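You operate a simulated robot arm through the tools that you are given. There is no shell and no other tool. Be economical: measure what you need, move in short steps, check, and stop when the job is done.

The job below is to be done with a simulated robot arm. You get a single attempt, and the scene is never put back.

JOB
Sponge the smudges off the fridge door and the freezer door.
Fine: wet the sponge in the bowl of suds first, put it back after.
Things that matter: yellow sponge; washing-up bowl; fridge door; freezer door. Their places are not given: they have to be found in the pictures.

The check looks at the end state, three seconds after you hand in, the way a careful person would. Anything else that was tipped, shoved, dropped, spilled or broken makes it a failure.

ROBOT AND FRAMES
A 6-joint arm with a two-finger parallel gripper, fixed in place. Base frame: the origin is at the foot of the arm, x ahead of it, y to its left, z up. Readings come in mm, rad, newtons and seconds.
With the tool pointing down near the work surface it reaches from about 140 to 840 mm from the base axis. Its first joint turns from -2.897 to 2.897 rad. Payload 3.91 kg.
The TCP is the grasp point between the finger pads, 30 mm short of the fingertips. In the tool frame z runs along the fingers and y along their closing line. The gripper opens to 110 mm. The fingers are 20 mm wide and 10 mm thick; the gripper's body (48 by 112 mm) begins 55 mm behind the TCP.
Orientation is that of the tool frame in the base frame, as a unit quaternion [w, x, y, z]. With the fingers straight down and closing along the base's y, the tool's x points along the base's -x, its y along +y and its z along -z.

CONTROLS
- The arm moves only by the tool play_rows. Its argument "series" is a list of rows, each an object (a shift or turn left out is 0, a gripper value left out holds the last) with "jaw": the opening, from 0 (shut) to 1 (fully open); "xyz": the shift along the tool's x, y, z in units of 250 mm (1.0 is 250 mm), a list of three; "turn": the turn, a rotation vector about the tool's x, y, z in units of 45 degrees (1.0 is 45 degrees), a list of three. In form: [{"jaw": jaw, "xyz": [x, y, z], "turn": [rx, ry, rz]}, ...]. A call has 1 to 20 rows; each row is the pose to reach, as a shift and turn from the pose commanded when the call began, along the tool's axes at that moment. A call with a number of a shift or a turn outside -1 to 1 is refused whole. Rows are played at 5 a second. More than 50 mm and 0.15 rad between two rows, or a gripper value outside its range, and nothing of the call is played. Where a pose cannot be reached the arm comes as near as it can. A force on the tool above 70 N (or 10 N above the force at the start of the call, whichever is more), or a blocked arm, ends the call early, and 0.2 s more pass. The fingers move at their own pace (about 108 mm/s each) and stop on an object; they squeeze with about 30 N. The grip force told is the motor's: it shows also when the fingers shut on nothing. Time passes only in rows, and 0.2 s behind the last, so rows that repeat a pose let the fingers close. The reply holds the time, the measured pose of the TCP, the force on the tool along the base axes, the opening and the grip force, in the units named above and with some noise.
- Cameras (640 x 400 px; columns grow to the right, rows downward): "scene" is fixed at [47.5, -657.9, 1267.4]; the picture's right is [-0.66, 0.75, 0.00], its down [-0.75, -0.65, -0.14] and it looks along [-0.11, -0.09, 0.99] (base axes); focal length 214 px, centre (320, 200). "wrist" rides on the gripper at [-36, 0, -57] in the tool frame; the picture's right is [0.00, -1.00, 0.00], its down [0.97, 0.00, -0.24] and it looks along [0.24, 0.00, 0.97] (tool axes); focal length 218 px, centre (320, 200).
- snapshot(camera): a new picture of that camera. The clock stands still meanwhile.
- raise_lower(by): slides the trunk up (or, below 0, down) by that many mm; the arm rides with it, the base frame stays. It gives what a move gives, with no picture.
- point_at(camera, pixels): for up to 12 pixels [column, row] of the newest picture of that camera ("zoom" is the newest enlarged one), the place [x, y, z] in the base frame of the surface seen there, good to about 3 mm, but the place of the scene camera against the robot may be out by one fixed shift of up to 18 mm in any direction. The clock stands still meanwhile.
- inspect(camera, box): a new picture of the part [left, top, right, bottom] of that camera's present view, enlarged. The clock stands still meanwhile.
- job_done(): hands the job in; it is judged then, once.

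Keep the steps short. Do not move on a guess: measure, check each grasp and each placing, and mend mistakes. In all there are 80 turns and 38 pictures (those below and enlarged ones count). Leave the gripper open and the arm clear of the work at the hand-in unless told otherwise, and finish with a single line.

The tools are called by a JSON object that holds its "op" and its "data". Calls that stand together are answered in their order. play_rows: Moves the arm, as the interface text tells. Its arguments: {"type":"object","properties":{"series":{"type":"array"}},"required":["series"]} The other tools are called the same way: raise_lower (by) slides the trunk up or down; snapshot (camera) takes a picture; point_at (camera, pixels) gives the place of the surface under pixels of a picture; inspect (camera, box) takes an enlarged picture of a part of a camera's view; job_done () hands the job in.

At the start:

```text
clock: 0.0
tool_pos: [342.5, -103.8, 1315.8]
orientation: [0.0, 0.0, 1.0, 0.0]
wrist_force: [0.0, -0.2, -0.9]
finger_gap: 110.0
finger_force: 0.1
trunk travel left (down, up): [-475.0, 65.0]
```

scene: 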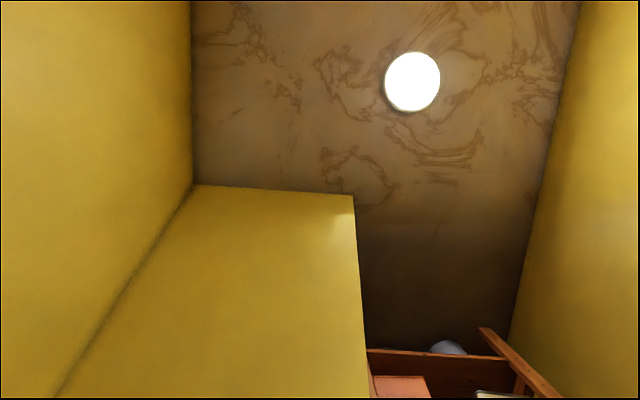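
wrist: 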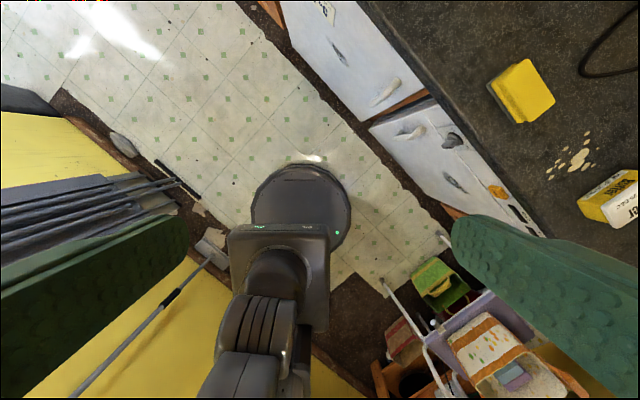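

The scene camera faces the ceiling, so I'll rely on the wrist camera. In its picture there is a yellow block at (522,90) on a dark worktop, and I'll measure points around it.

{"op": "point_at", "data": {"camera": "wrist", "pixels": [[522, 90], [500, 85], [553, 100], [570, 160], [610, 200], [450, 60], [340, 60], [420, 140], [300, 200], [600, 60], [440, 280], [120, 200]]}}

{"op": "inspect", "data": {"camera": "wrist", "box": [380, 0, 640, 240]}}

```text
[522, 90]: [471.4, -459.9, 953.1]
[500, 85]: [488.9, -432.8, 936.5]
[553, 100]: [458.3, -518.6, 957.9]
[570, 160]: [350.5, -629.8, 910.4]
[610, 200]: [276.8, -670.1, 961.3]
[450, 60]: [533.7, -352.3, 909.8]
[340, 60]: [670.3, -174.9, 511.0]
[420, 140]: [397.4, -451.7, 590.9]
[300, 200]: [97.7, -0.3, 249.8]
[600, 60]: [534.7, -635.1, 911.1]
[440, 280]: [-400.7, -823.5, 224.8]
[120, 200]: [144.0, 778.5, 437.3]
```

```text
1.67 times, centred on (510, 120) of wrist
```

zoom: 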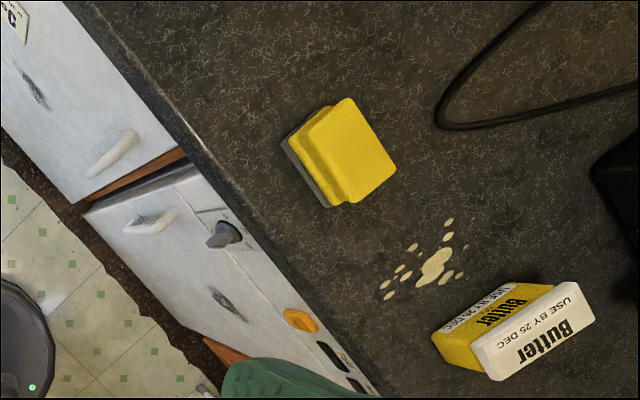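

The fridge and freezer doors sit below the worktop edge and carry dark smudges. The bowl isn't in view yet. I'll tilt the camera ahead and to the right to look for it.

{"op": "play_rows", "data": {"series": [{"turn": [0.13, -0.13, 0]}, {"turn": [0.26, -0.26, 0]}, {"turn": [0.39, -0.39, 0]}, {"turn": [0.52, -0.52, 0]}, {"turn": [0.65, -0.65, 0]}, {"turn": [0.78, -0.78, 0]}]}}

{"op": "snapshot", "data": {"camera": "wrist"}}

```text
clock: 1.0
tool_pos: [380.4, -103.0, 1267.0]
orientation: [0.095, -0.014, 0.977, -0.19]
wrist_force: [-0.2, -0.3, 0.6]
finger_gap: 110.2
finger_force: 0.1
trunk travel left (down, up): [-475.0, 65.0]
stopped in row 4: the arm was blocked; the commanded pose is now the measured one
```

```text
34 pictures are left
```

wrist: 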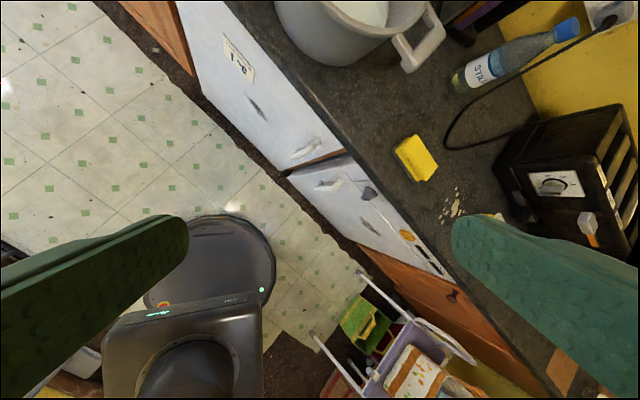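

The arm stopped at a limit, but the bowl is now in view at the top (345,25). I'll measure it along with the doors, the smudges and the sponge.

{"op": "point_at", "data": {"camera": "wrist", "pixels": [[360, 10], [300, 30], [418, 15], [325, 60], [430, 40], [255, 105], [370, 226], [300, 148], [324, 185], [418, 160], [235, 60], [335, 205]]}}

{"op": "inspect", "data": {"camera": "wrist", "box": [170, 0, 470, 188]}}

{"op": "inspect", "data": {"camera": "wrist", "box": [270, 110, 510, 300]}}

```text
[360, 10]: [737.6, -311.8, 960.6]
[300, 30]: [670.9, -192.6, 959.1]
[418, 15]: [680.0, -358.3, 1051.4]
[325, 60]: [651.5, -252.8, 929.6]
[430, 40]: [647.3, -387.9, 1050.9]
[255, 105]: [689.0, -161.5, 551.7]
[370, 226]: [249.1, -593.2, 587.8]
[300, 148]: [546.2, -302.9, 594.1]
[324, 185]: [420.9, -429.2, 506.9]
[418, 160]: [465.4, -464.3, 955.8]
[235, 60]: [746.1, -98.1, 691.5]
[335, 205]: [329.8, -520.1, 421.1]
```

```text
2.13 times, centred on (320, 94) of wrist
```

zoom: 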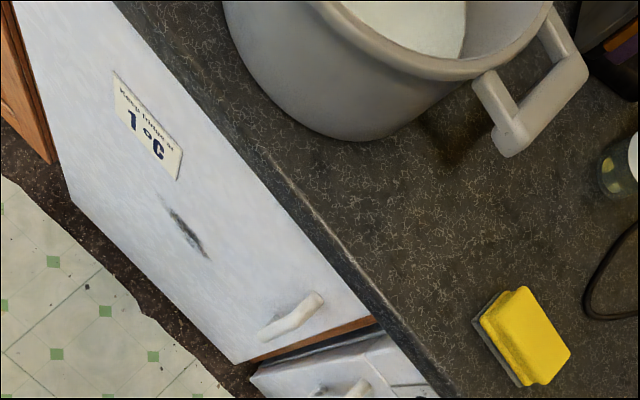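

```text
2.11 times, centred on (390, 205) of wrist
```

zoom: 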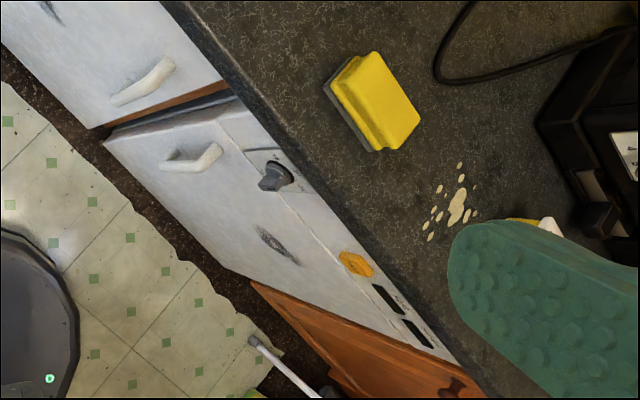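

The doors lie on a 45° plane (x−y≈850): fridge (labelled) on the left, freezer on the right. The suds are at about z=960 in the bowl. Next I'll return the tool to straight down.

{"op": "play_rows", "data": {"series": [{"turn": [-0.16, 0.08, 0.012]}, {"turn": [-0.325, 0.163, 0.024]}, {"turn": [-0.488, 0.244, 0.036]}, {"turn": [-0.488, 0.244, 0.036]}]}}

```text
clock: 2.0
tool_pos: [381.1, -100.4, 1266.2]
orientation: [-0.001, 0.0, 1.0, 0.0]
wrist_force: [0.0, -0.1, 0.3]
finger_gap: 110.1
finger_force: 0.0
trunk travel left (down, up): [-475.0, 65.0]
```

Tool is straight down. I'll move toward the sponge, staying high.

{"op": "play_rows", "data": {"series": [{"xyz": [-0.03, -0.17, 0]}, {"xyz": [-0.07, -0.34, 0]}, {"xyz": [-0.1, -0.5, 0]}, {"xyz": [-0.14, -0.67, 0]}, {"xyz": [-0.17, -0.84, 0]}, {"xyz": [-0.2, -1.0, 0]}, {"xyz": [-0.2, -1.0, 0]}]}}

{"op": "snapshot", "data": {"camera": "wrist"}}

```text
clock: 3.6
tool_pos: [429.1, -353.7, 1267.9]
orientation: [0.0, -0.001, 1.0, -0.001]
wrist_force: [0.8, -0.1, 0.4]
finger_gap: 110.0
finger_force: 0.1
trunk travel left (down, up): [-475.0, 65.0]
```

```text
31 pictures are left
```

wrist: 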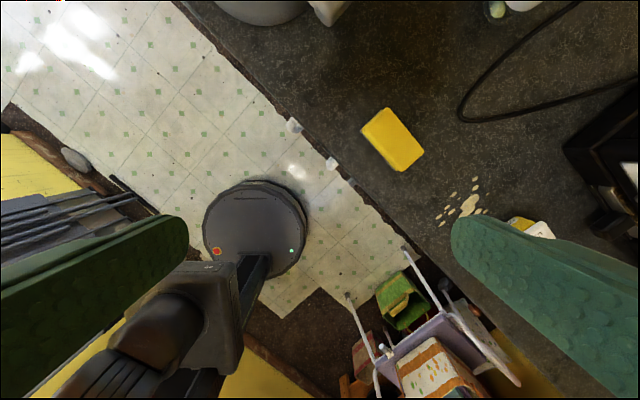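

Sponge is at about (394,140). I'll measure its corners, the counter edge (270,110), (340,180), the two handles that stick out, and the bowl.

{"op": "inspect", "data": {"camera": "wrist", "box": [340, 90, 450, 190]}}

{"op": "point_at", "data": {"camera": "wrist", "pixels": [[385, 110], [423, 151], [403, 169], [367, 128], [394, 140], [300, 135], [353, 181], [292, 124], [331, 163], [265, 12], [320, 10], [240, 12]]}}

```text
4.00 times, centred on (395, 140) of wrist
```

zoom: 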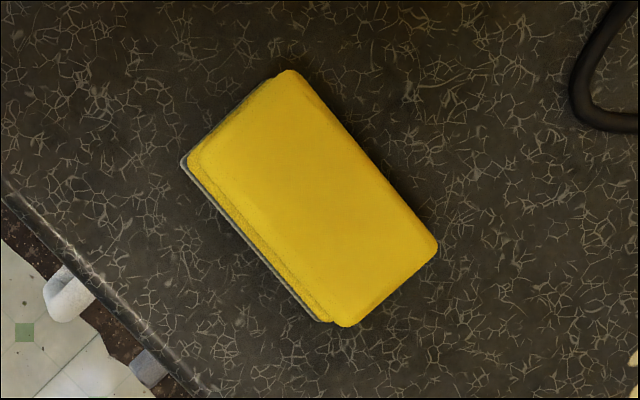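

```text
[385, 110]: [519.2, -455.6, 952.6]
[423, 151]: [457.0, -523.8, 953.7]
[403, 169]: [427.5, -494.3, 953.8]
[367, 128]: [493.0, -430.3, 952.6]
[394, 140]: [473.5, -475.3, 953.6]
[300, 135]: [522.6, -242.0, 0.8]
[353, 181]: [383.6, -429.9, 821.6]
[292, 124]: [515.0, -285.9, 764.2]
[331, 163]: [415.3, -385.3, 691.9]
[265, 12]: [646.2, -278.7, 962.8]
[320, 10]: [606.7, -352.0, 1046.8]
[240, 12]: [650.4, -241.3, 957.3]
```

The sponge is about 95 × 55 mm, centred near (474,−476), with its top at z≈954. Its long axis is parallel to the doors. I'll yaw by 45° to match it and move over toward the bowl to measure that.

{"op": "play_rows", "data": {"series": [{"xyz": [-0.1, 0.033, 0], "turn": [0, 0, -0.167]}, {"xyz": [-0.2, 0.067, 0], "turn": [0, 0, -0.333]}, {"xyz": [-0.3, 0.1, 0], "turn": [0, 0, -0.5]}, {"xyz": [-0.4, 0.133, 0], "turn": [0, 0, -0.667]}, {"xyz": [-0.5, 0.167, 0], "turn": [0, 0, -0.833]}, {"xyz": [-0.6, 0.2, 0], "turn": [0, 0, -1.0]}, {"xyz": [-0.6, 0.2, 0], "turn": [0, 0, -1.0]}]}}

{"op": "snapshot", "data": {"camera": "wrist"}}

```text
clock: 5.2
tool_pos: [579.9, -302.0, 1267.2]
orientation: [0.0, -0.383, 0.924, 0.0]
wrist_force: [-0.3, 0.3, -1.1]
finger_gap: 110.2
finger_force: 0.1
trunk travel left (down, up): [-475.0, 65.0]
```

```text
29 pictures are left
```

wrist: 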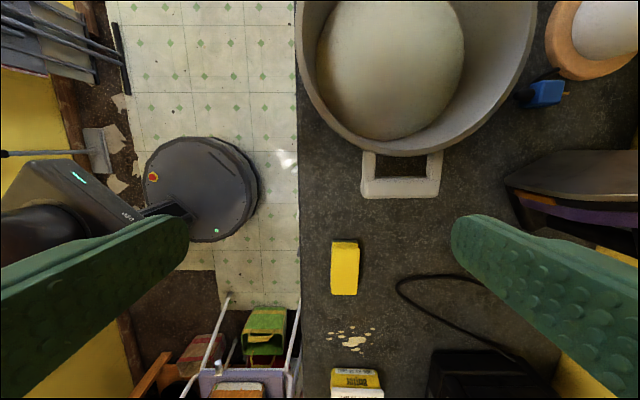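

I see the bowl with suds, and its handle at (400,180). I'll measure the suds, rim, handle and counter edge.

{"op": "point_at", "data": {"camera": "wrist", "pixels": [[390, 60], [390, 130], [330, 60], [455, 60], [390, 10], [415, 152], [300, 60], [530, 60], [400, 190], [302, 200], [300, 290], [480, 60]]}}

```text
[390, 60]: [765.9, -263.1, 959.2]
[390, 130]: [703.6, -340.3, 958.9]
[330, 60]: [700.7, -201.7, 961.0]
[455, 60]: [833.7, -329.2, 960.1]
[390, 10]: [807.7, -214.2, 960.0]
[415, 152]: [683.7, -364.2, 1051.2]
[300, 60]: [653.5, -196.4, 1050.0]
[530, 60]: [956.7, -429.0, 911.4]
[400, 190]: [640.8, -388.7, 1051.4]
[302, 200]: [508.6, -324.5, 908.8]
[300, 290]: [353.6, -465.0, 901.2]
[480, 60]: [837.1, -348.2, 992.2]
```

Working in u (across) and t (along the counter), the suds are centred at about u=729, t=348, with the rim at 1050. Next I'll go above the sponge and partway down.

{"op": "play_rows", "data": {"series": [{"xyz": [0.158, -0.039, 0]}, {"xyz": [0.317, -0.077, 0]}, {"xyz": [0.475, -0.116, 0]}, {"xyz": [0.633, -0.154, 0]}, {"xyz": [0.792, -0.193, 0]}, {"xyz": [0.792, -0.193, 0.18]}, {"xyz": [0.792, -0.193, 0.36]}, {"xyz": [0.792, -0.193, 0.54]}, {"xyz": [0.792, -0.193, 0.72]}, {"xyz": [0.792, -0.193, 0.83]}, {"xyz": [0.792, -0.193, 0.83]}]}}

{"op": "snapshot", "data": {"camera": "wrist"}}

```text
clock: 7.6
tool_pos: [475.1, -475.3, 1060.8]
orientation: [0.0, -0.382, 0.924, 0.0]
wrist_force: [0.3, 0.2, 0.3]
finger_gap: 110.0
finger_force: 0.1
trunk travel left (down, up): [-475.0, 65.0]
```

```text
28 pictures are left
```

wrist: 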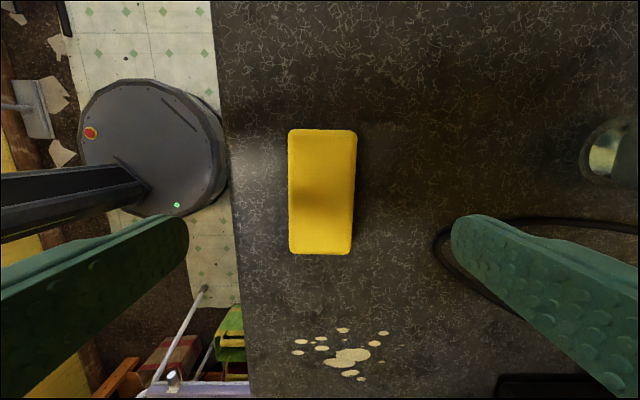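

The sponge is well aligned at (321,192). I'll measure its edges and the nearby cable at (440,240).

{"op": "point_at", "data": {"camera": "wrist", "pixels": [[292, 135], [354, 135], [350, 250], [293, 250], [321, 192], [437, 245], [460, 222], [230, 250]]}}

```text
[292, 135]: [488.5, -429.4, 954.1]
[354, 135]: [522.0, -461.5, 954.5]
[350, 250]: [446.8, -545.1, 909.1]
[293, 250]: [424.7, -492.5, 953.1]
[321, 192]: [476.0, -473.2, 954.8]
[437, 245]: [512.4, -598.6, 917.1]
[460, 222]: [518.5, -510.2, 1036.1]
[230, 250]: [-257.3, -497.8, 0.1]
```

The sponge is centred under the TCP and the cable is over 100 mm away. I'll descend to z≈955 with the jaws at 88 mm, then close.

{"op": "play_rows", "data": {"series": [{"jaw": 0.8, "xyz": [0, 0, 0.14]}, {"xyz": [0, 0, 0.28]}, {"xyz": [0, 0, 0.36]}, {"xyz": [0, 0, 0.424]}, {"xyz": [0, 0, 0.424]}, {"jaw": 0, "xyz": [0, 0, 0.424]}, {"xyz": [0, 0, 0.424]}, {"xyz": [0, 0, 0.424]}, {"xyz": [0, 0, 0.424]}]}}

```text
clock: 9.6
tool_pos: [474.7, -475.7, 952.7]
orientation: [-0.001, -0.382, 0.924, 0.0]
wrist_force: [-0.9, -0.7, 0.5]
finger_gap: 51.3
finger_force: 30.1
trunk travel left (down, up): [-475.0, 65.0]
```

The grip holds at 51 mm and 30 N. I'll lift to about z=1150 and check.

{"op": "play_rows", "data": {"series": [{"xyz": [0, 0, -0.1]}, {"xyz": [0, 0, -0.28]}, {"xyz": [0, 0, -0.46]}, {"xyz": [0, 0, -0.64]}, {"xyz": [0, 0, -0.8]}, {"xyz": [0, 0, -0.8]}]}}

{"op": "snapshot", "data": {"camera": "wrist"}}

```text
clock: 11.0
tool_pos: [472.8, -473.9, 1154.6]
orientation: [-0.001, -0.382, 0.924, 0.0]
wrist_force: [0.0, -0.5, -0.2]
finger_gap: 51.4
finger_force: 30.3
trunk travel left (down, up): [-475.0, 65.0]
```

```text
27 pictures are left
```

wrist: 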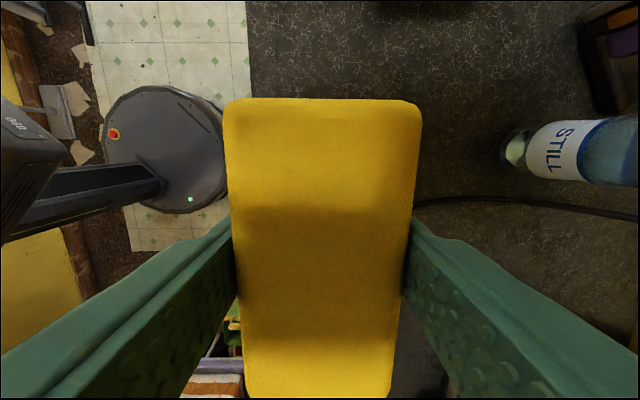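

The sponge is held. I'll carry it along to the bowl, 60 mm above the rim.

{"op": "play_rows", "data": {"series": [{"xyz": [-0.17, -0.02, 0]}, {"xyz": [-0.34, -0.05, 0]}, {"xyz": [-0.51, -0.07, 0]}, {"xyz": [-0.68, -0.1, 0]}, {"xyz": [-0.84, -0.12, 0]}, {"xyz": [-1.0, -0.142, 0]}, {"xyz": [-1.0, -0.142, 0]}]}}

{"op": "play_rows", "data": {"series": [{"xyz": [-0.17, 0, 0]}, {"xyz": [-0.34, 0, 0]}, {"xyz": [-0.34, 0, 0]}]}}

{"op": "snapshot", "data": {"camera": "wrist"}}

```text
clock: 12.6
tool_pos: [677.0, -323.4, 1152.5]
orientation: [-0.001, -0.382, 0.924, 0.0]
wrist_force: [0.0, 0.3, 0.0]
finger_gap: 51.1
finger_force: 30.1
trunk travel left (down, up): [-475.0, 65.0]
```

```text
clock: 13.4
tool_pos: [734.7, -263.6, 1150.7]
orientation: [-0.001, -0.382, 0.924, 0.0]
wrist_force: [0.2, 0.8, 0.2]
finger_gap: 50.9
finger_force: 29.8
trunk travel left (down, up): [-475.0, 65.0]
```

```text
26 pictures are left
```

wrist: 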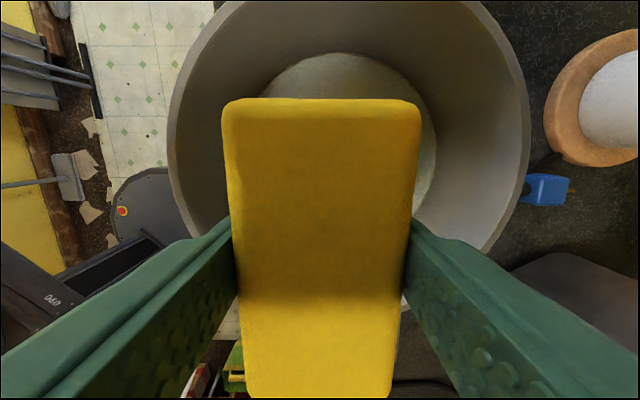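

The sponge is over the bowl. Before dipping I'll check the rim and suds edges.

{"op": "point_at", "data": {"camera": "wrist", "pixels": [[171, 130], [524, 130], [345, 58], [430, 150], [340, 75], [190, 55], [505, 55], [485, 248]]}}

```text
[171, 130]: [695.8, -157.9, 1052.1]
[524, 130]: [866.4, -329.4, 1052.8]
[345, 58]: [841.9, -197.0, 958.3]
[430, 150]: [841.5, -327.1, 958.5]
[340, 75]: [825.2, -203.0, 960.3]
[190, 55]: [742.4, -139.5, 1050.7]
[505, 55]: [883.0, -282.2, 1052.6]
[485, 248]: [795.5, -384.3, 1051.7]
```

The bowl centre is at u≈725, t≈351, with inner radius about 120, so the sponge fits with room. I'll dip until the sponge bottom is about 15 mm under the suds (TCP z≈987), then lift.

{"op": "play_rows", "data": {"series": [{"xyz": [-0.03, -0.03, 0.1]}, {"xyz": [-0.03, -0.03, 0.25]}, {"xyz": [-0.03, -0.03, 0.4]}, {"xyz": [-0.03, -0.03, 0.5]}, {"xyz": [-0.03, -0.03, 0.58]}, {"xyz": [-0.03, -0.03, 0.65]}, {"xyz": [-0.03, -0.03, 0.65]}, {"xyz": [-0.03, -0.03, 0.65]}, {"xyz": [-0.03, -0.03, 0.65]}, {"xyz": [-0.03, -0.03, 0.65]}]}}

```text
clock: 15.6
tool_pos: [746.1, -264.4, 989.8]
orientation: [-0.001, -0.383, 0.924, 0.001]
wrist_force: [-0.4, 0.0, -0.7]
finger_gap: 51.0
finger_force: 29.7
trunk travel left (down, up): [-475.0, 65.0]
```

No contact force. I'll lift slowly, pausing over the bowl so it drips back in.

{"op": "play_rows", "data": {"series": [{"xyz": [0, 0, -0.1]}, {"xyz": [0, 0, -0.2]}, {"xyz": [0, 0, -0.3]}, {"xyz": [0, 0, -0.3]}, {"xyz": [0, 0, -0.3]}, {"xyz": [0, 0, -0.3]}, {"xyz": [0, 0, -0.3]}, {"xyz": [0, 0, -0.45]}, {"xyz": [0, 0, -0.62]}, {"xyz": [0, 0, -0.66]}, {"xyz": [0, 0, -0.66]}]}}

{"op": "snapshot", "data": {"camera": "wrist"}}

```text
clock: 18.0
tool_pos: [744.2, -262.7, 1151.4]
orientation: [-0.001, -0.381, 0.924, 0.0]
wrist_force: [-0.2, -0.5, -0.1]
finger_gap: 51.0
finger_force: 30.2
out of reach, approached as far as the arm can: row 10, 11
trunk travel left (down, up): [-475.0, 65.0]
```

```text
25 pictures are left
```

wrist: 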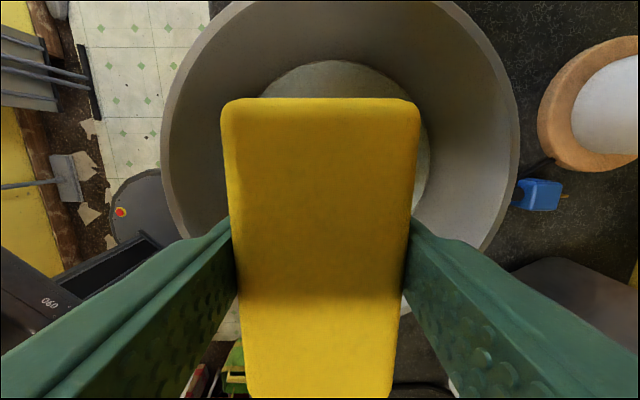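

The sponge should now be wet. I'll retreat over the floor in front of the doors, staying high (u≈465).

{"op": "play_rows", "data": {"series": [{"xyz": [0.02, 0.16, 0]}, {"xyz": [0.06, 0.33, 0]}, {"xyz": [0.12, 0.5, 0]}, {"xyz": [0.2, 0.66, 0]}, {"xyz": [0.28, 0.82, 0]}, {"xyz": [0.36, 0.98, 0]}, {"xyz": [0.36, 0.98, 0]}]}}

```text
clock: 19.6
tool_pos: [507.3, -151.4, 1151.5]
orientation: [0.0, -0.382, 0.924, 0.001]
wrist_force: [0.3, -0.4, 0.1]
finger_gap: 51.1
finger_force: 29.5
trunk travel left (down, up): [-475.0, 65.0]
```

The tool is clear of the counter. I'll tilt it toward the doors, half of the 90° first.

{"op": "play_rows", "data": {"series": [{"turn": [0.17, 0, 0]}, {"turn": [0.34, 0, 0]}, {"turn": [0.51, 0, 0]}, {"turn": [0.68, 0, 0]}, {"turn": [0.84, 0, 0]}, {"turn": [1.0, 0, 0]}, {"turn": [1.0, 0, 0]}]}}

```text
clock: 21.2
tool_pos: [506.6, -151.9, 1153.9]
orientation: [0.146, -0.354, 0.853, -0.354]
wrist_force: [-0.4, 0.0, -0.7]
finger_gap: 50.7
finger_force: 29.7
trunk travel left (down, up): [-475.0, 65.0]
```

Good. Now the second half, to horizontal.

{"op": "play_rows", "data": {"series": [{"turn": [0.17, 0, 0]}, {"turn": [0.34, 0, 0]}, {"turn": [0.51, 0, 0]}, {"turn": [0.68, 0, 0]}, {"turn": [0.84, 0, 0]}, {"turn": [1.0, 0, 0]}, {"turn": [1.0, 0, 0]}]}}

```text
clock: 22.8
tool_pos: [507.4, -152.4, 1153.6]
orientation: [-0.27, 0.271, -0.653, 0.654]
wrist_force: [0.1, 0.4, -0.7]
finger_gap: 50.8
finger_force: 29.5
trunk travel left (down, up): [-475.0, 65.0]
```

The tool is horizontal and facing the doors. The sponge face is at u≈509 and the counter edge at about 585, so the way down is clear. I'll lower the trunk.

{"op": "raise_lower", "data": {"by": -470}}

{"op": "snapshot", "data": {"camera": "wrist"}}

```text
refused: -470 is not a number from -400 to 400
```

```text
24 pictures are left
```

wrist: 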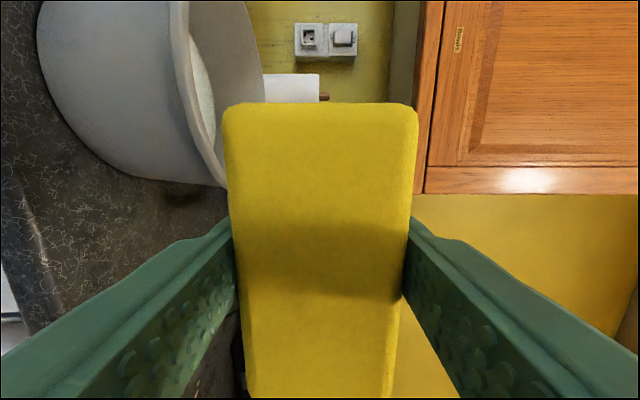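

One move is limited to 400 mm, so I'll do it in two.

{"op": "raise_lower", "data": {"by": -400}}

{"op": "snapshot", "data": {"camera": "wrist"}}

```text
clock: 26.6
tool_pos: [508.1, -153.1, 753.3]
orientation: [0.268, -0.271, 0.654, -0.653]
wrist_force: [0.7, -0.5, -0.8]
finger_gap: 50.9
finger_force: 29.9
trunk travel left (down, up): [-75.0, 465.0]
```

```text
23 pictures are left
```

wrist: 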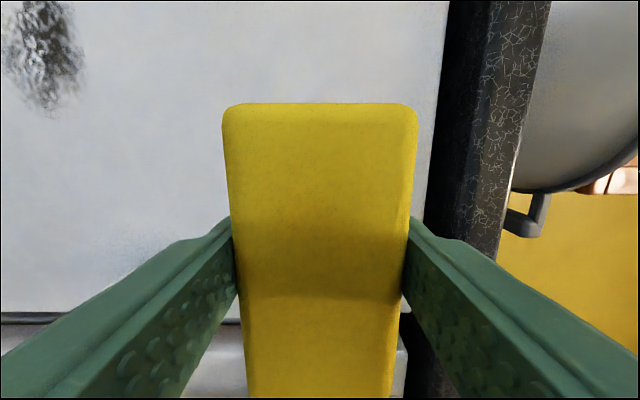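

The fridge smudge shows at the upper left (40,55). I'll lower the trunk further and shift toward it.

{"op": "raise_lower", "data": {"by": -75}}

{"op": "play_rows", "data": {"series": [{"xyz": [-0.05, 0.15, -0.02]}, {"xyz": [-0.1, 0.3, -0.04]}, {"xyz": [-0.15, 0.42, -0.06]}, {"xyz": [-0.15, 0.42, -0.06]}]}}

{"op": "snapshot", "data": {"camera": "wrist"}}

```text
clock: 27.7
tool_pos: [506.6, -153.3, 677.1]
orientation: [0.269, -0.271, 0.654, -0.653]
wrist_force: [0.0, 0.0, 0.0]
finger_gap: 50.8
finger_force: 30.8
trunk travel left (down, up): [0.0, 540.0]
```

```text
clock: 28.7
tool_pos: [523.3, -117.2, 572.1]
orientation: [-0.27, 0.27, -0.653, 0.654]
wrist_force: [0.0, 1.3, -0.6]
finger_gap: 51.0
finger_force: 30.2
trunk travel left (down, up): [0.0, 540.0]
```

```text
22 pictures are left
```

wrist: 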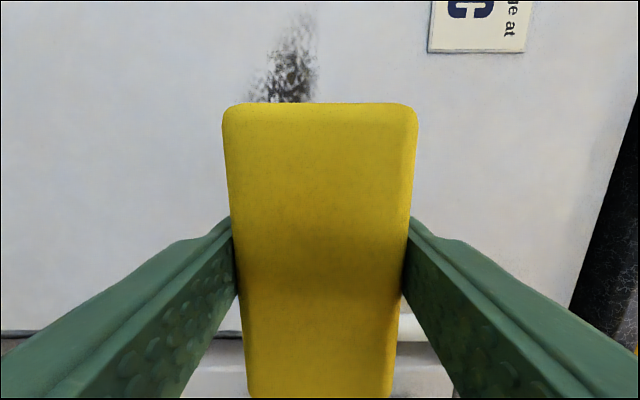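

Now I'll measure the smudge's extent, the label's edge, and the door plane.

{"op": "point_at", "data": {"camera": "wrist", "pixels": [[305, 15], [250, 98], [316, 60], [262, 80], [310, 100], [430, 50], [100, 60], [150, 250], [480, 150], [25, 338], [418, 325]]}}

{"op": "inspect", "data": {"camera": "wrist", "box": [180, 0, 440, 110]}}

```text
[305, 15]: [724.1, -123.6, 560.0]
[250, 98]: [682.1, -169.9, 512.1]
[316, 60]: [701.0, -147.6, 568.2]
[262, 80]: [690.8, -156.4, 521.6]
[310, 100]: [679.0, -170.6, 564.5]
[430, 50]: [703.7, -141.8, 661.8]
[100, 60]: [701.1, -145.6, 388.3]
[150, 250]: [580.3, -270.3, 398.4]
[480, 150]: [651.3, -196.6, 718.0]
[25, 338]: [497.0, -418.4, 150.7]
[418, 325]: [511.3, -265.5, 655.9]
```

```text
2.46 times, centred on (310, 55) of wrist
```

zoom: 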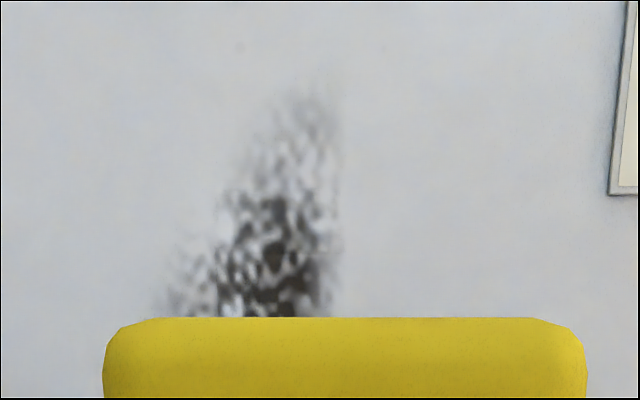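

The door plane is at u≈600.5. The smudge spans roughly t 320–430 and z 500–575, and the label starts above z=660. I'll bring the sponge to about 15 mm off the door.

{"op": "play_rows", "data": {"series": [{"xyz": [-0.05, 0.045, 0.12]}, {"xyz": [-0.1, 0.09, 0.24]}, {"xyz": [-0.152, 0.128, 0.348]}, {"xyz": [-0.152, 0.128, 0.348]}]}}

```text
clock: 29.7
tool_pos: [611.2, -151.0, 542.0]
orientation: [0.27, -0.271, 0.654, -0.653]
wrist_force: [0.3, 1.1, -0.6]
finger_gap: 51.2
finger_force: 29.8
trunk travel left (down, up): [0.0, 540.0]
```

Now I'll press forward gently until there is contact.

{"op": "play_rows", "data": {"series": [{"xyz": [0, 0, 0.04]}, {"xyz": [0, 0, 0.06]}, {"xyz": [0, 0, 0.072]}, {"xyz": [0, 0, 0.08]}, {"xyz": [0, 0, 0.08]}]}}

```text
clock: 30.9
tool_pos: [623.5, -165.0, 539.7]
orientation: [-0.269, 0.272, -0.653, 0.653]
wrist_force: [-21.0, 12.9, -0.9]
finger_gap: 51.0
finger_force: 30.1
trunk travel left (down, up): [0.0, 540.0]
```

Contact at about 24 N. I'll wipe along the smudge, starting with the middle row.

{"op": "play_rows", "data": {"series": [{"xyz": [-0.08, 0, -0.002]}, {"xyz": [-0.16, 0, -0.002]}, {"xyz": [-0.24, 0, -0.002]}, {"xyz": [-0.32, 0, -0.002]}, {"xyz": [-0.4, 0, -0.002]}, {"xyz": [-0.4, 0.07, -0.002]}, {"xyz": [-0.4, 0.14, -0.002]}, {"xyz": [-0.32, 0.14, -0.002]}, {"xyz": [-0.24, 0.14, -0.002]}, {"xyz": [-0.16, 0.14, -0.002]}, {"xyz": [-0.08, 0.14, -0.002]}, {"xyz": [0.02, 0.14, -0.002]}, {"xyz": [0.02, 0.14, -0.002]}]}}

```text
clock: 33.7
tool_pos: [620.6, -167.7, 505.1]
orientation: [-0.27, 0.271, -0.653, 0.654]
wrist_force: [-4.8, 17.2, -0.6]
finger_gap: 51.0
finger_force: 29.7
trunk travel left (down, up): [0.0, 540.0]
```

The grip is steady and contact is kept. Next come the upper rows, then I'll back off to look.

{"op": "play_rows", "data": {"series": [{"xyz": [0, -0.07, 0]}, {"xyz": [0, -0.14, 0]}, {"xyz": [0, -0.21, 0]}, {"xyz": [0, -0.28, 0]}, {"xyz": [-0.08, -0.28, 0]}, {"xyz": [-0.16, -0.28, 0]}, {"xyz": [-0.24, -0.28, 0]}, {"xyz": [-0.32, -0.28, 0]}, {"xyz": [-0.42, -0.28, 0]}, {"xyz": [-0.42, -0.2, 0]}, {"xyz": [-0.32, -0.18, 0]}, {"xyz": [-0.24, -0.18, 0]}, {"xyz": [-0.16, -0.18, 0]}, {"xyz": [-0.08, -0.18, 0]}, {"xyz": [0, -0.18, 0]}, {"xyz": [0.05, -0.18, -0.15]}, {"xyz": [0.15, -0.18, -0.3]}, {"xyz": [0.25, -0.18, -0.45]}, {"xyz": [0.25, -0.18, -0.45]}]}}

{"op": "snapshot", "data": {"camera": "wrist"}}

```text
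clock: 37.7
tool_pos: [498.8, -133.1, 552.2]
orientation: [0.269, -0.271, 0.654, -0.653]
wrist_force: [0.1, -0.7, 0.0]
finger_gap: 51.3
finger_force: 30.2
trunk travel left (down, up): [0.0, 540.0]
```

```text
20 pictures are left
```

wrist: 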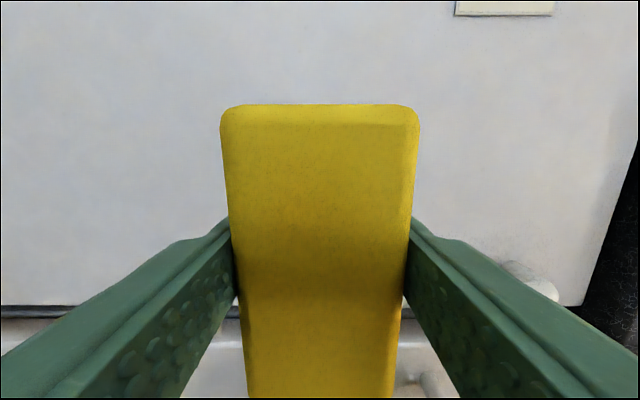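

The visible part is clean. I'll slide right toward the freezer, staying about 110 mm clear of the doors and handles.

{"op": "play_rows", "data": {"series": [{"xyz": [0.16, 0, -0.05]}, {"xyz": [0.33, 0, -0.1]}, {"xyz": [0.5, 0, -0.15]}, {"xyz": [0.66, 0, -0.15]}, {"xyz": [0.82, 0, -0.15]}, {"xyz": [0.98, 0, -0.15]}, {"xyz": [0.98, 0, -0.15]}]}}

{"op": "snapshot", "data": {"camera": "wrist"}}

```text
clock: 39.3
tool_pos: [389.1, -181.9, 544.6]
orientation: [-0.281, 0.257, -0.637, 0.671]
wrist_force: [0.0, -0.4, 0.6]
finger_gap: 50.9
finger_force: 29.7
out of reach, approached as far as the arm can: row 3, 4, 5, 6, 7
trunk travel left (down, up): [0.0, 540.0]
```

```text
19 pictures are left
```

wrist: 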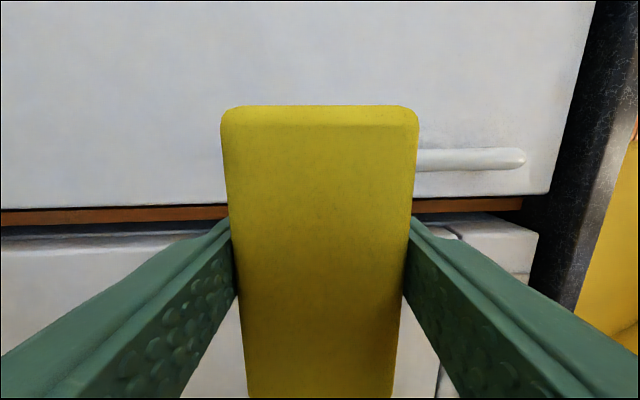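

The arm is too folded here. I'll measure the handles so I can pass nearer to the doors.

{"op": "point_at", "data": {"camera": "wrist", "pixels": [[424, 160], [515, 158], [470, 155], [430, 235], [470, 232], [60, 300], [450, 390], [100, 100], [510, 265]]}}

```text
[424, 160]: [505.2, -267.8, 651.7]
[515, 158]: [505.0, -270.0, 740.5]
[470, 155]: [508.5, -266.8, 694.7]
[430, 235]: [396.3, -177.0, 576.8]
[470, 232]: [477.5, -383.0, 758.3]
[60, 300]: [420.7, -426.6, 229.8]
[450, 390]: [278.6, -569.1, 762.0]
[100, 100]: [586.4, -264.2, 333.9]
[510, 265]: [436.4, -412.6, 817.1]
```

The fridge handle's front is at u≈546. I'll step forward to about u=480, still clear of the handles, to regain reach, and see where the arm settles.

{"op": "play_rows", "data": {"series": [{"xyz": [0, 0, 0.1]}, {"xyz": [0, 0, 0.2]}, {"xyz": [0, 0, 0.28]}, {"xyz": [0, 0, 0.28]}]}}

```text
clock: 40.3
tool_pos: [431.5, -203.9, 547.4]
orientation: [0.267, -0.268, 0.655, -0.654]
wrist_force: [0.0, 0.4, -1.3]
finger_gap: 50.8
finger_force: 29.7
out of reach, approached as far as the arm can: row 1, 2, 3, 4
trunk travel left (down, up): [0.0, 540.0]
```

The arm is too folded to cross in front of the doors. Instead I'll go back up with the trunk, cross above the counter edge, and come down in front of the freezer.

{"op": "raise_lower", "data": {"by": 400}}

{"op": "raise_lower", "data": {"by": 75}}

```text
clock: 44.1
tool_pos: [433.1, -203.6, 947.7]
orientation: [0.267, -0.269, 0.655, -0.654]
wrist_force: [-0.2, 0.4, -0.5]
finger_gap: 51.0
finger_force: 30.5
trunk travel left (down, up): [-400.0, 140.0]
```

```text
clock: 45.3
tool_pos: [432.9, -203.3, 1023.6]
orientation: [0.267, -0.269, 0.655, -0.653]
wrist_force: [0.5, 0.2, 0.0]
finger_gap: 50.8
finger_force: 30.1
trunk travel left (down, up): [-475.0, 65.0]
```

Now a small test move, up and forward, to see where the commanded pose stands.

{"op": "play_rows", "data": {"series": [{"xyz": [0, -0.1, 0.12]}, {"xyz": [0, -0.2, 0.24]}, {"xyz": [0, -0.28, 0.36]}, {"xyz": [0, -0.28, 0.36]}]}}

```text
clock: 46.3
tool_pos: [504.3, -255.7, 1093.2]
orientation: [0.264, -0.266, 0.656, -0.656]
wrist_force: [0.0, 0.4, -0.3]
finger_gap: 51.1
finger_force: 30.0
out of reach, approached as far as the arm can: row 1, 2, 3, 4
trunk travel left (down, up): [-475.0, 65.0]
```

The limit follows the tool's heading (t/u stays roughly constant), so it's a wrist joint limit. I'll tilt back to straight down, move across, and tilt again on the freezer side.

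{"op": "play_rows", "data": {"series": [{"turn": [-0.17, 0, 0]}, {"turn": [-0.34, 0, 0]}, {"turn": [-0.51, 0, 0]}, {"turn": [-0.68, 0, 0]}, {"turn": [-0.84, 0, 0]}, {"turn": [-1.0, -0.01, 0]}, {"turn": [-1.0, -0.01, 0]}]}}

{"op": "play_rows", "data": {"series": [{"turn": [-0.17, 0, 0]}, {"turn": [-0.34, 0, 0]}, {"turn": [-0.51, 0, 0]}, {"turn": [-0.68, 0, 0]}, {"turn": [-0.84, 0, 0]}, {"turn": [-1.0, 0, 0]}, {"turn": [-1.0, 0, 0]}]}}

```text
clock: 47.9
tool_pos: [505.0, -253.6, 1093.2]
orientation: [0.146, -0.354, 0.854, -0.353]
wrist_force: [-0.4, 1.1, -0.4]
finger_gap: 51.2
finger_force: 30.0
trunk travel left (down, up): [-475.0, 65.0]
```

```text
clock: 49.5
tool_pos: [505.0, -254.8, 1091.8]
orientation: [0.0, -0.382, 0.924, 0.001]
wrist_force: [0.9, 0.3, -1.2]
finger_gap: 50.8
finger_force: 29.8
trunk travel left (down, up): [-475.0, 65.0]
```

Tool down again. I'll move along to t≈−60 first and look at what stands in front of the freezer.

{"op": "play_rows", "data": {"series": [{"xyz": [0.16, 0.04, -0.04]}, {"xyz": [0.32, 0.09, -0.08]}, {"xyz": [0.48, 0.13, -0.12]}, {"xyz": [0.64, 0.18, -0.16]}, {"xyz": [0.8, 0.22, -0.2]}, {"xyz": [0.96, 0.27, -0.24]}, {"xyz": [0.96, 0.27, -0.24]}]}}

{"op": "snapshot", "data": {"camera": "wrist"}}

```text
clock: 51.1
tool_pos: [286.7, -377.3, 1154.4]
orientation: [0.0, -0.382, 0.924, 0.001]
wrist_force: [-0.2, 0.3, -0.3]
finger_gap: 51.1
finger_force: 30.0
trunk travel left (down, up): [-475.0, 65.0]
```

```text
18 pictures are left
```

wrist: 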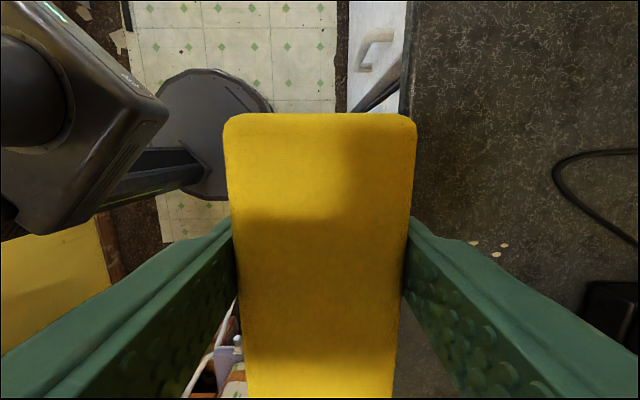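

The sponge hides much of the view. I'll measure the pole and crate at the lower left and the handle at the top.

{"op": "point_at", "data": {"camera": "wrist", "pixels": [[228, 352], [215, 352], [237, 341], [208, 368], [197, 385], [233, 375], [365, 38], [390, 38], [360, 65], [392, 80], [395, 110]]}}

```text
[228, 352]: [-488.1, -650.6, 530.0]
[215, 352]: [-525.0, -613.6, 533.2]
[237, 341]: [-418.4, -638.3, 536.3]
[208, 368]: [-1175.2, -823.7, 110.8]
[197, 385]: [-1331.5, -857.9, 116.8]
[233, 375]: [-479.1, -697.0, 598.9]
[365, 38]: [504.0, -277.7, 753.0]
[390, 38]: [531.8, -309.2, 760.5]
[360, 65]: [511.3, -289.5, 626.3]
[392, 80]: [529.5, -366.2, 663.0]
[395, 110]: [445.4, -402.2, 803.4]
```

The crate and poles are far behind (t≈−800), so they're no obstacle. I'll continue to t≈−240.

{"op": "play_rows", "data": {"series": [{"xyz": [0.17, 0, 0]}, {"xyz": [0.34, 0, 0]}, {"xyz": [0.51, 0, 0]}, {"xyz": [0.7, 0, 0]}, {"xyz": [0.7, 0, 0]}]}}

{"op": "play_rows", "data": {"series": [{"turn": [0.17, 0, 0]}, {"turn": [0.34, 0, 0]}, {"turn": [0.51, 0, 0]}, {"turn": [0.68, 0, 0]}, {"turn": [0.84, 0, 0]}, {"turn": [1.0, 0, 0]}, {"turn": [1.0, 0, 0]}]}}

```text
clock: 52.3
tool_pos: [163.0, -499.3, 1152.1]
orientation: [0.001, -0.382, 0.924, 0.0]
wrist_force: [-0.7, -0.4, -0.8]
finger_gap: 51.1
finger_force: 30.0
trunk travel left (down, up): [-475.0, 65.0]
```

```text
clock: 53.9
tool_pos: [162.7, -501.0, 1153.9]
orientation: [0.146, -0.353, 0.854, -0.354]
wrist_force: [-0.1, -0.2, 0.5]
finger_gap: 51.0
finger_force: 30.1
trunk travel left (down, up): [-475.0, 65.0]
```

Now the second half of the tilt.

{"op": "play_rows", "data": {"series": [{"turn": [0.17, 0, 0]}, {"turn": [0.34, 0, 0]}, {"turn": [0.51, 0, 0]}, {"turn": [0.68, 0, 0]}, {"turn": [0.84, 0, 0]}, {"turn": [1.0, 0, 0]}, {"turn": [1.0, 0, 0]}]}}

```text
clock: 55.5
tool_pos: [197.1, -508.2, 1342.1]
orientation: [0.267, -0.262, 0.7, -0.608]
wrist_force: [0.7, 0.4, -0.7]
finger_gap: 51.2
finger_force: 30.4
out of reach, approached as far as the arm can: row 2, 3, 4, 5, 6, 7
trunk travel left (down, up): [-475.0, 65.0]
```

That side is over the wrist's range too. Rolling the tool by 180° would be the mirror image of the pose that worked at the fridge. First I'll go back to straight down.

{"op": "play_rows", "data": {"series": [{"turn": [-0.16, 0.003, -0.006]}, {"turn": [-0.32, 0.006, -0.012]}, {"turn": [-0.48, 0.009, -0.018]}, {"turn": [-0.64, 0.013, -0.025]}, {"turn": [-0.78, 0.016, -0.03]}, {"turn": [-0.925, 0.019, -0.036]}, {"turn": [-0.925, 0.019, -0.036]}]}}

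{"op": "play_rows", "data": {"series": [{"turn": [-0.16, 0.003, -0.006]}, {"turn": [-0.32, 0.006, -0.012]}, {"turn": [-0.48, 0.009, -0.018]}, {"turn": [-0.64, 0.013, -0.025]}, {"turn": [-0.78, 0.016, -0.03]}, {"turn": [-0.925, 0.019, -0.036]}, {"turn": [-0.925, 0.019, -0.036]}]}}

```text
clock: 57.1
tool_pos: [196.1, -508.7, 1342.9]
orientation: [0.142, -0.345, 0.869, -0.325]
wrist_force: [0.2, 0.0, -0.1]
finger_gap: 51.3
finger_force: 29.6
trunk travel left (down, up): [-475.0, 65.0]
```

```text
clock: 58.7
tool_pos: [196.5, -508.3, 1341.5]
orientation: [-0.002, -0.384, 0.923, 0.001]
wrist_force: [-0.4, -0.7, -0.3]
finger_gap: 51.0
finger_force: 30.5
trunk travel left (down, up): [-475.0, 65.0]
```

Tool is down. I'll roll it 180° about its own axis in four 45° calls, descending to about z=1150.

{"op": "play_rows", "data": {"series": [{"xyz": [0, 0, 0.03], "turn": [0, 0, 0.17]}, {"xyz": [0, 0, 0.06], "turn": [0, 0, 0.34]}, {"xyz": [0, 0, 0.09], "turn": [0, 0, 0.51]}, {"xyz": [0, 0, 0.12], "turn": [0, 0, 0.68]}, {"xyz": [0, 0, 0.15], "turn": [0, 0, 0.84]}, {"xyz": [0, 0, 0.19], "turn": [0, 0, 1.0]}]}}

{"op": "play_rows", "data": {"series": [{"xyz": [0, 0, 0.03], "turn": [0, 0, 0.17]}, {"xyz": [0, 0, 0.06], "turn": [0, 0, 0.34]}, {"xyz": [0, 0, 0.09], "turn": [0, 0, 0.51]}, {"xyz": [0, 0, 0.12], "turn": [0, 0, 0.68]}, {"xyz": [0, 0, 0.15], "turn": [0, 0, 0.84]}, {"xyz": [0, 0, 0.19], "turn": [0, 0, 1.0]}]}}

{"op": "play_rows", "data": {"series": [{"xyz": [0, 0, 0.03], "turn": [0, 0, 0.17]}, {"xyz": [0, 0, 0.06], "turn": [0, 0, 0.34]}, {"xyz": [0, 0, 0.09], "turn": [0, 0, 0.51]}, {"xyz": [0, 0, 0.12], "turn": [0, 0, 0.68]}, {"xyz": [0, 0, 0.15], "turn": [0, 0, 0.84]}, {"xyz": [0, 0, 0.19], "turn": [0, 0, 1.0]}]}}

{"op": "play_rows", "data": {"series": [{"xyz": [0, 0, 0.03], "turn": [0, 0, 0.17]}, {"xyz": [0, 0, 0.06], "turn": [0, 0, 0.34]}, {"xyz": [0, 0, 0.09], "turn": [0, 0, 0.51]}, {"xyz": [0, 0, 0.12], "turn": [0, 0, 0.68]}, {"xyz": [0, 0, 0.15], "turn": [0, 0, 0.84]}, {"xyz": [0, 0, 0.19], "turn": [0, 0, 1.0]}, {"xyz": [0, 0, 0.19], "turn": [0, 0, 1.0]}]}}

```text
clock: 60.1
tool_pos: [195.1, -508.6, 1294.0]
orientation: [-0.001, 0.001, 1.0, 0.001]
wrist_force: [-0.6, 0.3, -0.2]
finger_gap: 51.3
finger_force: 29.9
trunk travel left (down, up): [-475.0, 65.0]
```

```text
clock: 61.5
tool_pos: [196.2, -507.9, 1245.3]
orientation: [-0.001, 0.383, 0.924, -0.001]
wrist_force: [0.7, 0.4, 0.1]
finger_gap: 50.9
finger_force: 30.0
trunk travel left (down, up): [-475.0, 65.0]
```

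```text
clock: 62.9
tool_pos: [197.2, -509.1, 1198.6]
orientation: [0.0, 0.708, 0.706, 0.0]
wrist_force: [-0.1, -0.7, -0.3]
finger_gap: 51.1
finger_force: 30.2
trunk travel left (down, up): [-475.0, 65.0]
```

```text
clock: 64.5
tool_pos: [195.8, -509.3, 1152.0]
orientation: [0.0, 0.924, 0.383, -0.001]
wrist_force: [0.2, -0.4, 0.5]
finger_gap: 50.8
finger_force: 29.9
trunk travel left (down, up): [-475.0, 65.0]
```

Rolled. Now I'll tilt toward the doors (negative about x) while easing back to u≈465.

{"op": "play_rows", "data": {"series": [{"xyz": [-0.02, -0.03, 0], "turn": [-0.17, 0, 0]}, {"xyz": [-0.04, -0.06, 0], "turn": [-0.34, 0, 0]}, {"xyz": [-0.06, -0.09, 0], "turn": [-0.51, 0, 0]}, {"xyz": [-0.08, -0.12, 0], "turn": [-0.68, 0, 0]}, {"xyz": [-0.09, -0.14, 0], "turn": [-0.84, 0, 0]}, {"xyz": [-0.1, -0.14, 0], "turn": [-1.0, 0, 0]}, {"xyz": [-0.1, -0.14, 0], "turn": [-1.0, 0, 0]}]}}

{"op": "play_rows", "data": {"series": [{"turn": [-0.17, 0, 0]}, {"turn": [-0.34, 0, 0]}, {"turn": [-0.51, 0, 0]}, {"turn": [-0.68, 0, 0]}, {"turn": [-0.84, 0, 0]}, {"turn": [-1.0, 0, 0]}, {"turn": [-1.0, 0, 0]}]}}

```text
clock: 66.1
tool_pos: [152.8, -500.9, 1151.0]
orientation: [0.354, 0.853, 0.355, 0.146]
wrist_force: [-0.2, 0.6, 0.2]
finger_gap: 51.0
finger_force: 30.4
trunk travel left (down, up): [-475.0, 65.0]
```

```text
clock: 67.7
tool_pos: [153.0, -503.1, 1151.9]
orientation: [0.653, 0.653, 0.271, 0.271]
wrist_force: [0.7, -0.5, 0.3]
finger_gap: 50.8
finger_force: 29.8
trunk travel left (down, up): [-475.0, 65.0]
```

The mirrored pose works. I'll lower the trunk in front of the freezer and look.

{"op": "raise_lower", "data": {"by": -400}}

{"op": "raise_lower", "data": {"by": -75}}

{"op": "snapshot", "data": {"camera": "wrist"}}

```text
clock: 71.5
tool_pos: [153.3, -502.0, 752.5]
orientation: [0.653, 0.654, 0.271, 0.271]
wrist_force: [0.2, -0.3, -0.1]
finger_gap: 51.0
finger_force: 30.0
trunk travel left (down, up): [-75.0, 465.0]
```

```text
clock: 72.6
tool_pos: [153.0, -501.5, 676.4]
orientation: [0.652, 0.654, 0.272, 0.271]
wrist_force: [0.4, 0.6, -0.3]
finger_gap: 50.8
finger_force: 30.4
trunk travel left (down, up): [0.0, 540.0]
```

```text
17 pictures are left
```

wrist: 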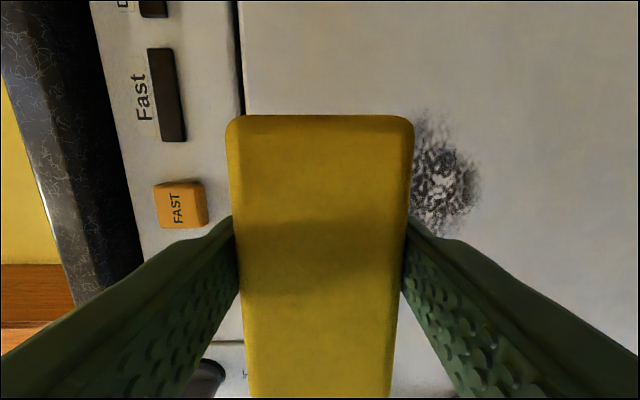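

The freezer smudge is at (440,180), and the FAST switch at (180,205) must not be touched. I'll measure them.

{"op": "point_at", "data": {"camera": "wrist", "pixels": [[430, 112], [475, 180], [450, 232], [422, 130], [440, 175], [205, 205], [165, 95], [242, 60], [600, 100], [440, 370], [215, 370]]}}

{"op": "inspect", "data": {"camera": "wrist", "box": [390, 80, 520, 260]}}

```text
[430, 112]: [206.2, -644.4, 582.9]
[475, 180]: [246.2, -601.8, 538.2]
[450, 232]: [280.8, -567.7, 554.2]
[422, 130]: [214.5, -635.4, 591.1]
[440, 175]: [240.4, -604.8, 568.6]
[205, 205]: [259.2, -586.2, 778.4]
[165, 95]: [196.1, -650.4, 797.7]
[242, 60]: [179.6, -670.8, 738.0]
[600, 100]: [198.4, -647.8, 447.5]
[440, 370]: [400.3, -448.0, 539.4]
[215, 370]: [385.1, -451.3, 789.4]
```

```text
2.22 times, centred on (455, 170) of wrist
```

zoom: 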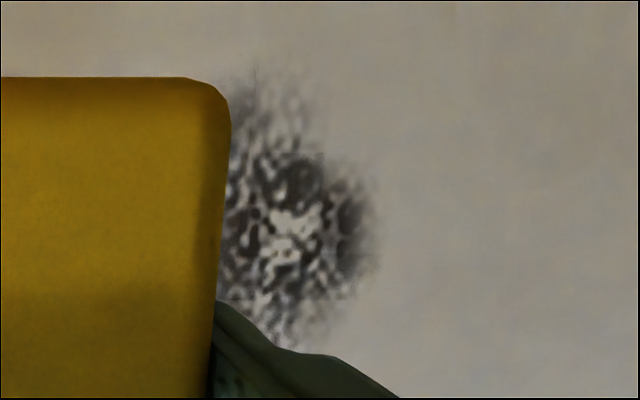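

The freezer smudge spans t −310…−200 and about z 535–640. The control panel begins at z≈738, so I'll stay below 690. I'll position the sponge about 18 mm off the lower left of the smudge.

{"op": "play_rows", "data": {"series": [{"xyz": [-0.05, -0.15, 0]}, {"xyz": [-0.1, -0.3, 0]}, {"xyz": [-0.15, -0.45, 0]}, {"xyz": [-0.214, -0.584, 0.1]}, {"xyz": [-0.214, -0.584, 0.2]}, {"xyz": [-0.214, -0.584, 0.308]}, {"xyz": [-0.214, -0.584, 0.308]}]}}

{"op": "snapshot", "data": {"camera": "wrist"}}

```text
clock: 74.2
tool_pos: [169.8, -593.0, 530.7]
orientation: [0.653, 0.653, 0.271, 0.271]
wrist_force: [-1.1, -0.1, -0.2]
finger_gap: 51.1
finger_force: 30.1
trunk travel left (down, up): [0.0, 540.0]
```

```text
15 pictures are left
```

wrist: 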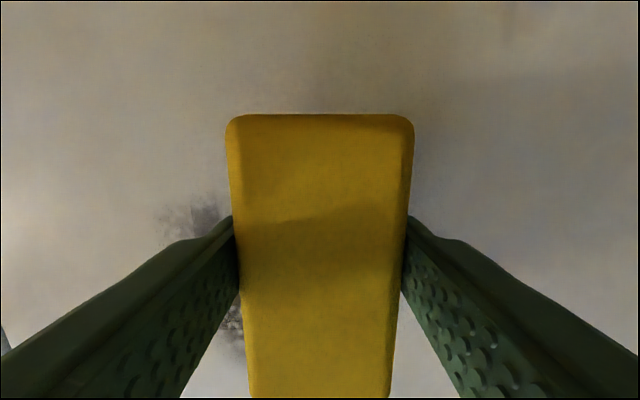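

Next I'll measure the smudge's upper parts at (165,220) and (235,330).

{"op": "point_at", "data": {"camera": "wrist", "pixels": [[158, 218], [205, 197], [215, 345], [235, 330], [180, 235]]}}

{"op": "play_rows", "data": {"series": [{"xyz": [0, 0, 0.04]}, {"xyz": [0, 0, 0.06]}, {"xyz": [0, 0, 0.07]}, {"xyz": [0, 0, 0.077]}, {"xyz": [0, 0, 0.077]}]}}

```text
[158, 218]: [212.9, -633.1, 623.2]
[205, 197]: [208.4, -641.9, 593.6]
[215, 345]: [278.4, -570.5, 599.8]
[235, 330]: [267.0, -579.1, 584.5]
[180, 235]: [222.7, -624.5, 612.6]
```

```text
clock: 75.4
tool_pos: [182.9, -606.7, 531.8]
orientation: [0.653, 0.654, 0.272, 0.27]
wrist_force: [-26.8, 27.3, -2.6]
finger_gap: 51.3
finger_force: 29.6
trunk travel left (down, up): [0.0, 540.0]
```

Firm contact at about 38 N, so I'll ease off slightly and wipe in rows going up.

{"op": "play_rows", "data": {"series": [{"xyz": [0, 0, -0.006]}, {"xyz": [0.1, 0, -0.006]}, {"xyz": [0.2, 0, -0.006]}, {"xyz": [0.3, 0, -0.006]}, {"xyz": [0.42, 0, -0.006]}, {"xyz": [0.42, 0.07, -0.006]}, {"xyz": [0.42, 0.14, -0.006]}, {"xyz": [0.3, 0.14, -0.006]}, {"xyz": [0.2, 0.14, -0.006]}, {"xyz": [0.1, 0.14, -0.006]}, {"xyz": [-0.02, 0.14, -0.006]}, {"xyz": [-0.02, 0.14, -0.006]}]}}

{"op": "play_rows", "data": {"series": [{"xyz": [0, 0.07, 0]}, {"xyz": [0, 0.14, 0]}, {"xyz": [0.1, 0.14, 0]}, {"xyz": [0.2, 0.14, 0]}, {"xyz": [0.3, 0.14, 0]}, {"xyz": [0.42, 0.14, 0]}, {"xyz": [0.42, 0.2, 0]}, {"xyz": [0.42, 0.28, 0]}, {"xyz": [0.3, 0.28, 0]}, {"xyz": [0.2, 0.28, 0]}, {"xyz": [0.1, 0.28, 0]}, {"xyz": [0, 0.28, 0]}, {"xyz": [0, 0.28, -0.15]}, {"xyz": [0, 0.28, -0.3]}, {"xyz": [0, 0.28, -0.4]}, {"xyz": [0, 0.28, -0.4]}]}}

{"op": "snapshot", "data": {"camera": "wrist"}}

```text
clock: 78.0
tool_pos: [177.3, -610.2, 566.0]
orientation: [0.653, 0.653, 0.271, 0.27]
wrist_force: [-0.9, -0.3, -0.2]
finger_gap: 50.9
finger_force: 30.1
trunk travel left (down, up): [0.0, 540.0]
```

```text
clock: 81.4
tool_pos: [107.9, -538.0, 636.2]
orientation: [0.652, 0.654, 0.271, 0.271]
wrist_force: [0.1, 0.7, -1.7]
finger_gap: 51.0
finger_force: 29.9
trunk travel left (down, up): [0.0, 540.0]
```

```text
14 pictures are left
```

wrist: 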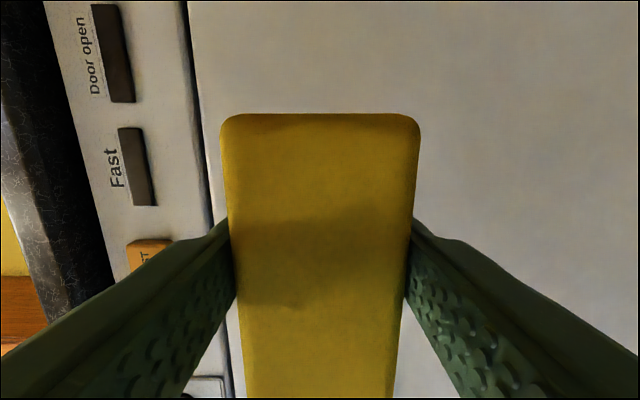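

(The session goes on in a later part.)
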